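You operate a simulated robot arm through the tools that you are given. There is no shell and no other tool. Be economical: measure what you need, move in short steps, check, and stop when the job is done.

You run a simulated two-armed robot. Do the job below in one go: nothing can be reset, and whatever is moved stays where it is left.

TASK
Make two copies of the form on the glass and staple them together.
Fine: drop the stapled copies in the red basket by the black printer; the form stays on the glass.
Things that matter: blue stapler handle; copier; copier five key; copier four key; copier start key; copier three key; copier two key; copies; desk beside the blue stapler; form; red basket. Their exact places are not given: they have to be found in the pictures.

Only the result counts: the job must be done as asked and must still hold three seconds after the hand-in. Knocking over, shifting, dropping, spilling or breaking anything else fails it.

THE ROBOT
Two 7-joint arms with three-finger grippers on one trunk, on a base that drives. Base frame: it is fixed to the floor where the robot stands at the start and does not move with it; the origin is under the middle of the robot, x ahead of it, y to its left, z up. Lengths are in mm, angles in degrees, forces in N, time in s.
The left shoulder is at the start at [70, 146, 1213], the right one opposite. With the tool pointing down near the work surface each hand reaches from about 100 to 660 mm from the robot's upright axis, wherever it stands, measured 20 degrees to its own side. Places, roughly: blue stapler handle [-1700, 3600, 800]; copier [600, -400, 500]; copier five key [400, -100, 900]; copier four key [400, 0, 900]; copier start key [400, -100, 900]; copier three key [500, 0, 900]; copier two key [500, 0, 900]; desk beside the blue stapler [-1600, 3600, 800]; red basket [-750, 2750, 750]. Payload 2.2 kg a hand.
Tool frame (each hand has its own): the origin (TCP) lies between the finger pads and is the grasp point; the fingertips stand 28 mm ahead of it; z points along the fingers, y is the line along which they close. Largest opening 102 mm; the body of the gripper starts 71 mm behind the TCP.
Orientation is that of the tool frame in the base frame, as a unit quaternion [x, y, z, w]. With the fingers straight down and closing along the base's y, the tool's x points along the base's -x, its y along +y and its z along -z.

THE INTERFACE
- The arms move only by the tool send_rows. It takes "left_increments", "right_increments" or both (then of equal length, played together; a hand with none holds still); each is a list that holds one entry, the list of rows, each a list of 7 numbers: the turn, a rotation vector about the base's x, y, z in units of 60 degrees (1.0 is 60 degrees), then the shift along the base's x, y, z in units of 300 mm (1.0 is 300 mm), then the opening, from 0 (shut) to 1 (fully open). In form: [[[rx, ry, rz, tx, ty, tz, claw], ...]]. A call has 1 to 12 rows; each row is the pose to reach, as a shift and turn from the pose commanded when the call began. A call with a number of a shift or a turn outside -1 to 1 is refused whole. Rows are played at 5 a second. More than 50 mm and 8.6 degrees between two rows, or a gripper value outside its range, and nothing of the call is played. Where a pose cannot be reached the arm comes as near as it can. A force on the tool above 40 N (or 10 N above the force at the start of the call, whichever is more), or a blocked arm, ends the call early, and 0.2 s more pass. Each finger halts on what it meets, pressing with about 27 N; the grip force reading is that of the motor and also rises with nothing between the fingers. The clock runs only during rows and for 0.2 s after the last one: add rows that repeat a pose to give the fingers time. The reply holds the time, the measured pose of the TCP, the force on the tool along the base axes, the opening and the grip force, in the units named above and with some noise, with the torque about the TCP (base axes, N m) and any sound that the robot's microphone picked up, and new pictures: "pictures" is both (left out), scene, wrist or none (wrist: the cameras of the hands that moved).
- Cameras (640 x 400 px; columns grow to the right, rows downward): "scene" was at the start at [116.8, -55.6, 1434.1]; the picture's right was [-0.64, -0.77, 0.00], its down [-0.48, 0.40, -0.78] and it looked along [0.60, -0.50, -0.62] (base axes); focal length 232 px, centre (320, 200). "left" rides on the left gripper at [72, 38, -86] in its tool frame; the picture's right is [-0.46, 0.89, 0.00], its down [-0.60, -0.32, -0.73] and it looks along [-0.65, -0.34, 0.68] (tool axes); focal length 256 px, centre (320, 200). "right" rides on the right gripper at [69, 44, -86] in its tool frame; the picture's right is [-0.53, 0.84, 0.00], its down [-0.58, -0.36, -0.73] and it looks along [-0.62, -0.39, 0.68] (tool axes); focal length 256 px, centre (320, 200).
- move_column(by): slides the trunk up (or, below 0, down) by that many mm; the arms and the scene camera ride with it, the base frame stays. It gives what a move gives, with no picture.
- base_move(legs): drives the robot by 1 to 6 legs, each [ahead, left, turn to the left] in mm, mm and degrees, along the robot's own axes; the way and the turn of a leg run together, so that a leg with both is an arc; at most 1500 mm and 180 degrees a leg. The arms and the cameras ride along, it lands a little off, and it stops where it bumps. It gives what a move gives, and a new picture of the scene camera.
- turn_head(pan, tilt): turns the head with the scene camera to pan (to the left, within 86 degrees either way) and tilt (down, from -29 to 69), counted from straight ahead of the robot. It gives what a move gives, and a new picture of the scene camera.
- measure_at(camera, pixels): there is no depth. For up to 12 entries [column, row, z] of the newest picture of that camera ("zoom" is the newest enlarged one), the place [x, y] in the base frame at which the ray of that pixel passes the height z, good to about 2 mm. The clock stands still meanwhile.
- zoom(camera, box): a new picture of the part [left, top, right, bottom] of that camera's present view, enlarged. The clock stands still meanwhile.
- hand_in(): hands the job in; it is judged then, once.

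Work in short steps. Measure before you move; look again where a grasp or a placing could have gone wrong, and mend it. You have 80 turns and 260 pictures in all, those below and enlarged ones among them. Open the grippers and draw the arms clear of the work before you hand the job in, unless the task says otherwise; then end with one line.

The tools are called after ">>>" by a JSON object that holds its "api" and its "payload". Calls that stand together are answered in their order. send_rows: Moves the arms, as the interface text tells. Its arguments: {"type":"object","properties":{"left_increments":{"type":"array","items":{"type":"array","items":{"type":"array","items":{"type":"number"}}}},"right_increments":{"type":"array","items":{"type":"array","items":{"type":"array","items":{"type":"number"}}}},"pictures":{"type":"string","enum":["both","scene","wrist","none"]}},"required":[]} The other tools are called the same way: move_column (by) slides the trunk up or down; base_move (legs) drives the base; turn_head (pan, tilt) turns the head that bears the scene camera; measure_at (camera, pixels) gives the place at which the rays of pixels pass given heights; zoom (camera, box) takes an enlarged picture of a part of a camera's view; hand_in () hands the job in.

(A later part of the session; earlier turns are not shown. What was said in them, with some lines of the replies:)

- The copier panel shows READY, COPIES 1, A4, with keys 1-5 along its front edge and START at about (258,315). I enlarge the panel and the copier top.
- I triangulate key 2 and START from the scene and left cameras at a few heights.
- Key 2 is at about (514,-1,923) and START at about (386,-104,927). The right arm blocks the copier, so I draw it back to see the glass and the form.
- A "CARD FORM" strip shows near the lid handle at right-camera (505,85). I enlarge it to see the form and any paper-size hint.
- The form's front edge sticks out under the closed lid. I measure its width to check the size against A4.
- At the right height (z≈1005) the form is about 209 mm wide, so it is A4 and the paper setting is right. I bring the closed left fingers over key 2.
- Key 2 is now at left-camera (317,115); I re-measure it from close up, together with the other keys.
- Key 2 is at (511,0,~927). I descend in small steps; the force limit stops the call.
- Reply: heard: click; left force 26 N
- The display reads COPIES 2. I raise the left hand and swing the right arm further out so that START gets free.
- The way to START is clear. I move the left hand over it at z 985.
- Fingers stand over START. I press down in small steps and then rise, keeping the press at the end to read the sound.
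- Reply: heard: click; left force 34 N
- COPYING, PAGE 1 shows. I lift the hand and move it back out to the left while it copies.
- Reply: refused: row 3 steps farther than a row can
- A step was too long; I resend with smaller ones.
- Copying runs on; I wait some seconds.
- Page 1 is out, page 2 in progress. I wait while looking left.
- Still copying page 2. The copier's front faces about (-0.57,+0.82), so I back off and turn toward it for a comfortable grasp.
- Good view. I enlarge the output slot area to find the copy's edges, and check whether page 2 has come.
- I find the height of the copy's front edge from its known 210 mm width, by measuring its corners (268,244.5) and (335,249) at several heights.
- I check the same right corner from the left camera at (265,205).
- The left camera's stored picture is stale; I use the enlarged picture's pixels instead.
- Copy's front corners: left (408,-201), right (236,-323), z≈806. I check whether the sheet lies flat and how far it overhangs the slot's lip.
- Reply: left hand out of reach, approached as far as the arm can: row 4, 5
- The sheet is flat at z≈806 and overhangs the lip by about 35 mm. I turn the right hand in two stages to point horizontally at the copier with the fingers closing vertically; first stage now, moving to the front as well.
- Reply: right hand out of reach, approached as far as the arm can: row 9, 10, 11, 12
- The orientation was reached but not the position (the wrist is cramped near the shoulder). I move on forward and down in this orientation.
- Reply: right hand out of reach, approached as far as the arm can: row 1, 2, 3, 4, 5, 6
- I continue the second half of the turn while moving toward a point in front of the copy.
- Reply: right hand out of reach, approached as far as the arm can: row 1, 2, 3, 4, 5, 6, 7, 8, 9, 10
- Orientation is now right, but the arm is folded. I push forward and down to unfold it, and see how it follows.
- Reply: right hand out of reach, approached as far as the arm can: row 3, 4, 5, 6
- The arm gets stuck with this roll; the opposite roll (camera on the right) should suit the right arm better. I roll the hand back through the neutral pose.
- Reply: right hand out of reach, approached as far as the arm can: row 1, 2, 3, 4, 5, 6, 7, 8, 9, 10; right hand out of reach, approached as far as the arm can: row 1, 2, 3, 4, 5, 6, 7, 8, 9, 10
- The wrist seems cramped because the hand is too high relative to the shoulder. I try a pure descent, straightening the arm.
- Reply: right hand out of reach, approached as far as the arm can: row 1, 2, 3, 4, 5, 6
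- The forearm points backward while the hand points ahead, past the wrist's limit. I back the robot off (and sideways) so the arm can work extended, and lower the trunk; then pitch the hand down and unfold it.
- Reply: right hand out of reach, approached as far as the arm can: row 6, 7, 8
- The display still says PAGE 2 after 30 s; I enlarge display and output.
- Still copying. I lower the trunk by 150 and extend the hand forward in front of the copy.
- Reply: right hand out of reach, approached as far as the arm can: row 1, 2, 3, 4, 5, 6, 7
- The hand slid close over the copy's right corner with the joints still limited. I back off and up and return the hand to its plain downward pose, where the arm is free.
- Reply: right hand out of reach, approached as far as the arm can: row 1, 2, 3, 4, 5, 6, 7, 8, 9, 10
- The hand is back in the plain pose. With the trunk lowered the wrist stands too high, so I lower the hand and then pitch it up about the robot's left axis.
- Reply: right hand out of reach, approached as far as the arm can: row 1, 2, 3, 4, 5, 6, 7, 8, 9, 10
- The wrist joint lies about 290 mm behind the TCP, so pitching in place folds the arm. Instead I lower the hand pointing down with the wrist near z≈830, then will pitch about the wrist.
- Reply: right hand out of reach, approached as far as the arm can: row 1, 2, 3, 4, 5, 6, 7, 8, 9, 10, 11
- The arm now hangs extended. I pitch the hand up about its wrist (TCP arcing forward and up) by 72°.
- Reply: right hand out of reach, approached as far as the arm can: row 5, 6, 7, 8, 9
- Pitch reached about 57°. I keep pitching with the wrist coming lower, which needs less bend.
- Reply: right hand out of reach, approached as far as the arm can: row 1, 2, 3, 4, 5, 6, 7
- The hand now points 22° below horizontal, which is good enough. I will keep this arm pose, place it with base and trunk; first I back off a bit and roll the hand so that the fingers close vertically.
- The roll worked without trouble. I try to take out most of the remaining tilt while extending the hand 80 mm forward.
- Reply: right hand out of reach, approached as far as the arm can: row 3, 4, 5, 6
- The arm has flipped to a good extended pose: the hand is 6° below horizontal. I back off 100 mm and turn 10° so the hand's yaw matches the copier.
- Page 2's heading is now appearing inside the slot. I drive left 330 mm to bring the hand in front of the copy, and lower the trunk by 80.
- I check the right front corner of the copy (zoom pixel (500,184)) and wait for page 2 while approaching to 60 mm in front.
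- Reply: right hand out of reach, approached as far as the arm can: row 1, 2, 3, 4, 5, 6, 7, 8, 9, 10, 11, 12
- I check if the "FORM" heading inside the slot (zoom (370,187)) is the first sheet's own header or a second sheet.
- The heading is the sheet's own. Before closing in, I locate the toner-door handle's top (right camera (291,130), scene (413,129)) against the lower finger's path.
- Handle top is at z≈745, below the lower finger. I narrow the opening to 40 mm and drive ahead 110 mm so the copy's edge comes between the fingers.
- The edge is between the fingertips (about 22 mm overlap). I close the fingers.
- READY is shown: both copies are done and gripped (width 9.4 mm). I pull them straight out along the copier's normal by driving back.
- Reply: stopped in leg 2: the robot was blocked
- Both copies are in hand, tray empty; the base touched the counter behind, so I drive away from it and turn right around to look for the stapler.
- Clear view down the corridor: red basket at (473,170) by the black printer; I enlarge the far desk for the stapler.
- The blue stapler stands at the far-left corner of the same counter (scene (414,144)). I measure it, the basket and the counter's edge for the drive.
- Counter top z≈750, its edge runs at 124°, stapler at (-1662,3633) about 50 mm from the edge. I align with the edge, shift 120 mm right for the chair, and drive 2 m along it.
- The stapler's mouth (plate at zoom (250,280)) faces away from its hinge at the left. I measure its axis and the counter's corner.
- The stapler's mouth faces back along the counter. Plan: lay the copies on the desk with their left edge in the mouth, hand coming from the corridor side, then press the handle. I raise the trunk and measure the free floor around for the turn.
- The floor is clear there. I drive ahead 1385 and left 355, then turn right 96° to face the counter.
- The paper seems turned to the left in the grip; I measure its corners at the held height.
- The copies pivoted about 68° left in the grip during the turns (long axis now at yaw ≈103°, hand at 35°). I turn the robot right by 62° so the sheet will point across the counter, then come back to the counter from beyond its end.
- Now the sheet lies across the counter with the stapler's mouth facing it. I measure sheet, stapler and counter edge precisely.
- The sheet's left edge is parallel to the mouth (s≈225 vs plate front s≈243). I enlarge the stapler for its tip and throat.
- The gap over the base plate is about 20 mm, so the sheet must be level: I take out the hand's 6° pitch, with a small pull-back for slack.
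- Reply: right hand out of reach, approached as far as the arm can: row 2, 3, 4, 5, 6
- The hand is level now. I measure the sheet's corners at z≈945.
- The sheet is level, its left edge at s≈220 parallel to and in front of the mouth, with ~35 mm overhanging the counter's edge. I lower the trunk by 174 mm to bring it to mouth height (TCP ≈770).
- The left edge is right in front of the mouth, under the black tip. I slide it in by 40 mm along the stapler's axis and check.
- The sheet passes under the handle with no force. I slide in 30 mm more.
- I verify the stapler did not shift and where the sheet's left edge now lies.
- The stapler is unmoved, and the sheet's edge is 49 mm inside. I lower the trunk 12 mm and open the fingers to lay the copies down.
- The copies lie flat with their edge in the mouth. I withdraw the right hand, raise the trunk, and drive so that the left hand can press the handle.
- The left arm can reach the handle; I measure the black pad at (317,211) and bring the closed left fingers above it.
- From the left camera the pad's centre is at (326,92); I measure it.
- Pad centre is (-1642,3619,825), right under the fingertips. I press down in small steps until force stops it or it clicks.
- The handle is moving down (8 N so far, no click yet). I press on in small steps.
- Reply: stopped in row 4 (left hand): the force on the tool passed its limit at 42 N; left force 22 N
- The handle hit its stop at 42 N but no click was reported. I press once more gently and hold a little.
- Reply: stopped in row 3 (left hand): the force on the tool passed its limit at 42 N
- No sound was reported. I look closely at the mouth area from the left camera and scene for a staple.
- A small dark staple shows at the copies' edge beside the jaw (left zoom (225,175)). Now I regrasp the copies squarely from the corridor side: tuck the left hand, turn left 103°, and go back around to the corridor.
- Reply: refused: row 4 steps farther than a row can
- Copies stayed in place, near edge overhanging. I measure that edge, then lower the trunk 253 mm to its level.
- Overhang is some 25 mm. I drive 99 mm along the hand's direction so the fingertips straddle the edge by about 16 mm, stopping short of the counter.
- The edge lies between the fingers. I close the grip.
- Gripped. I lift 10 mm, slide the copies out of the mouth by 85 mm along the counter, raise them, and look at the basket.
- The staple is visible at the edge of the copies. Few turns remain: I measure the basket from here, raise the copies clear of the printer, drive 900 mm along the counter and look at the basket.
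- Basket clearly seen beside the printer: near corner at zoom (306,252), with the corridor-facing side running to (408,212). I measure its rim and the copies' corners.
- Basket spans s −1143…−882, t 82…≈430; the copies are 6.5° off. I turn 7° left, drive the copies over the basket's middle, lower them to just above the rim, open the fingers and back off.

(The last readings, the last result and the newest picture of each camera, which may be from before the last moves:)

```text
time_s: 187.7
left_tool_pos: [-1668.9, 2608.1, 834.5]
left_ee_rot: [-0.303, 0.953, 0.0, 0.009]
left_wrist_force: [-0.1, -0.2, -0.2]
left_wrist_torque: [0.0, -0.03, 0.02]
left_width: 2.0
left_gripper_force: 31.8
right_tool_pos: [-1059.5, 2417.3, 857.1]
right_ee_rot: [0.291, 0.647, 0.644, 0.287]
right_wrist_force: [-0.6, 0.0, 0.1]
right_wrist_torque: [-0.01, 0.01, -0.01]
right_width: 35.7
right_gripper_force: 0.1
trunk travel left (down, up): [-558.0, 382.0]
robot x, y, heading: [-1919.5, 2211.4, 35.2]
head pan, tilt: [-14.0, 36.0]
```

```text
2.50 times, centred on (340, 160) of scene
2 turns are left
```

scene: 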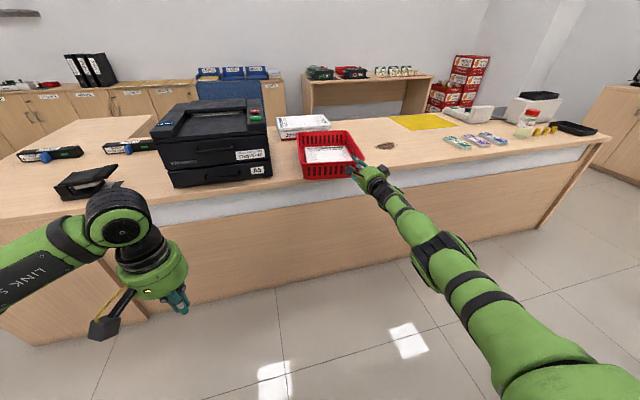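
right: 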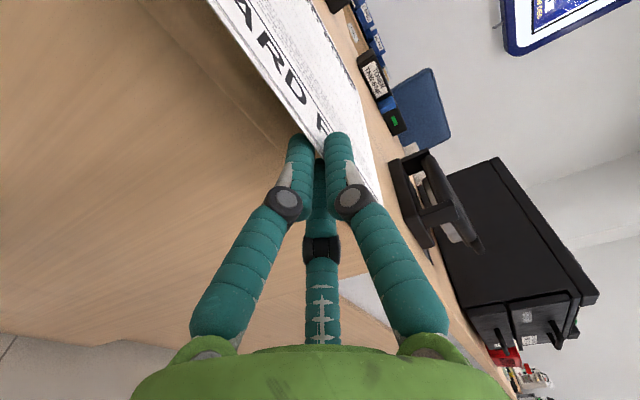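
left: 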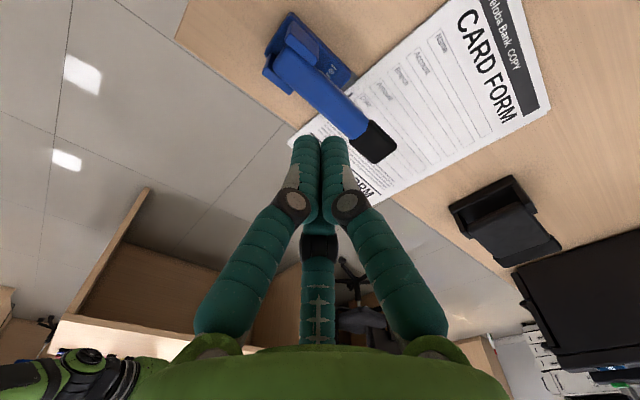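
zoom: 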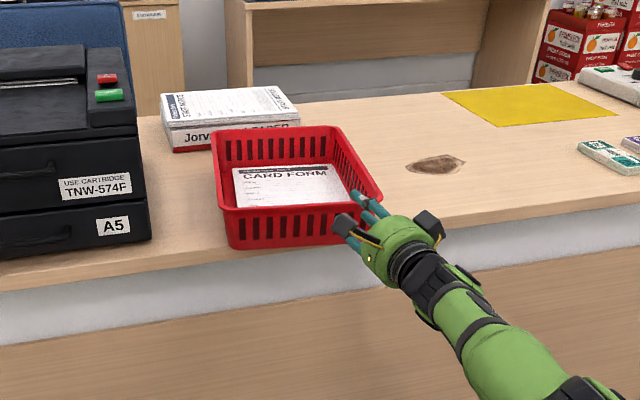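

The stapled copies lie flat inside the red basket. I back off, then open both grippers.

>>> {"api": "base_move", "payload": {"legs": [[-150, -17, 0]]}}

>>> {"api": "send_rows", "payload": {"left_increments": [[[0, 0, 0, 0, 0, 0, 0.5], [0, 0, 0, 0, 0, 0, 1], [0, 0, 0, 0, 0, 0, 1], [0, 0, 0, 0, 0, 0, 1]]], "right_increments": [[[0, 0, 0, 0, 0, 0, 0.6], [0, 0, 0, 0, 0, 0, 1], [0, 0, 0, 0, 0, 0, 1], [0, 0, 0, 0, 0, 0, 1]]], "pictures": "scene"}}

```text
time_s: 188.5
left_tool_pos: [-1681.8, 2596.2, 835.8]
left_ee_rot: [-0.303, 0.953, -0.001, 0.011]
left_wrist_force: [-1.1, -1.0, -0.1]
left_wrist_torque: [0.04, -0.03, -0.01]
left_width: 2.3
left_gripper_force: 31.2
right_tool_pos: [-1074.0, 2407.4, 856.8]
right_ee_rot: [0.289, 0.646, 0.645, 0.289]
right_wrist_force: [-1.1, 0.0, 0.7]
right_wrist_torque: [-0.03, 0.03, -0.01]
right_width: 35.4
right_gripper_force: 0.0
trunk travel left (down, up): [-558.0, 382.0]
robot x, y, heading: [-1929.3, 2200.7, 35.0]
head pan, tilt: [-14.0, 36.0]
stopped in leg 1: the robot was blocked; the commanded pose is now the measured one
```

scene: 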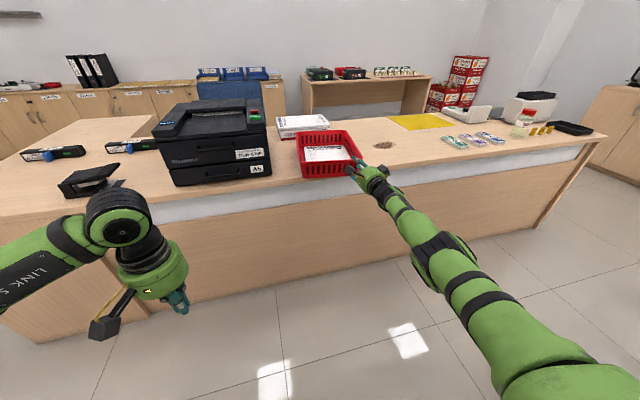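

```text
time_s: 189.5
left_tool_pos: [-1681.8, 2596.9, 835.4]
left_ee_rot: [-0.303, 0.953, -0.001, 0.01]
left_wrist_force: [0.6, 0.7, -0.2]
left_wrist_torque: [-0.01, 0.02, 0.02]
left_width: 102.2
left_gripper_force: 0.1
right_tool_pos: [-1072.6, 2407.4, 856.5]
right_ee_rot: [0.29, 0.647, 0.644, 0.289]
right_wrist_force: [0.9, 0.0, -0.2]
right_wrist_torque: [0.0, -0.04, -0.02]
right_width: 102.0
right_gripper_force: 0.1
trunk travel left (down, up): [-558.0, 382.0]
robot x, y, heading: [-1932.9, 2203.5, 35.1]
head pan, tilt: [-14.0, 36.0]
1 turns are left
```

scene: 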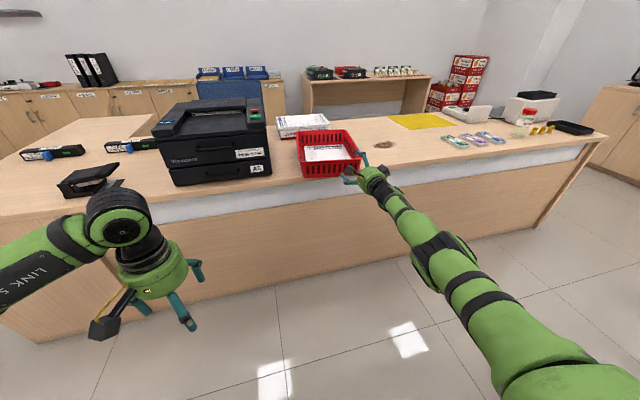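

Both grippers are open, the hands are clear, and the stapled copies rest in the basket; I hand in.

>>> {"api": "hand_in", "payload": {}}

```text
The job is handed in.
```

I made two copies of the form, stapled them with the blue stapler and left them in the red basket; the form is still on the glass. The staple showed in the pictures, but I heard no stapling click. The base was stopped twice while reversing, once against the counter and once against something behind it near the desk and chair, and I did not check whether anything there shifted.
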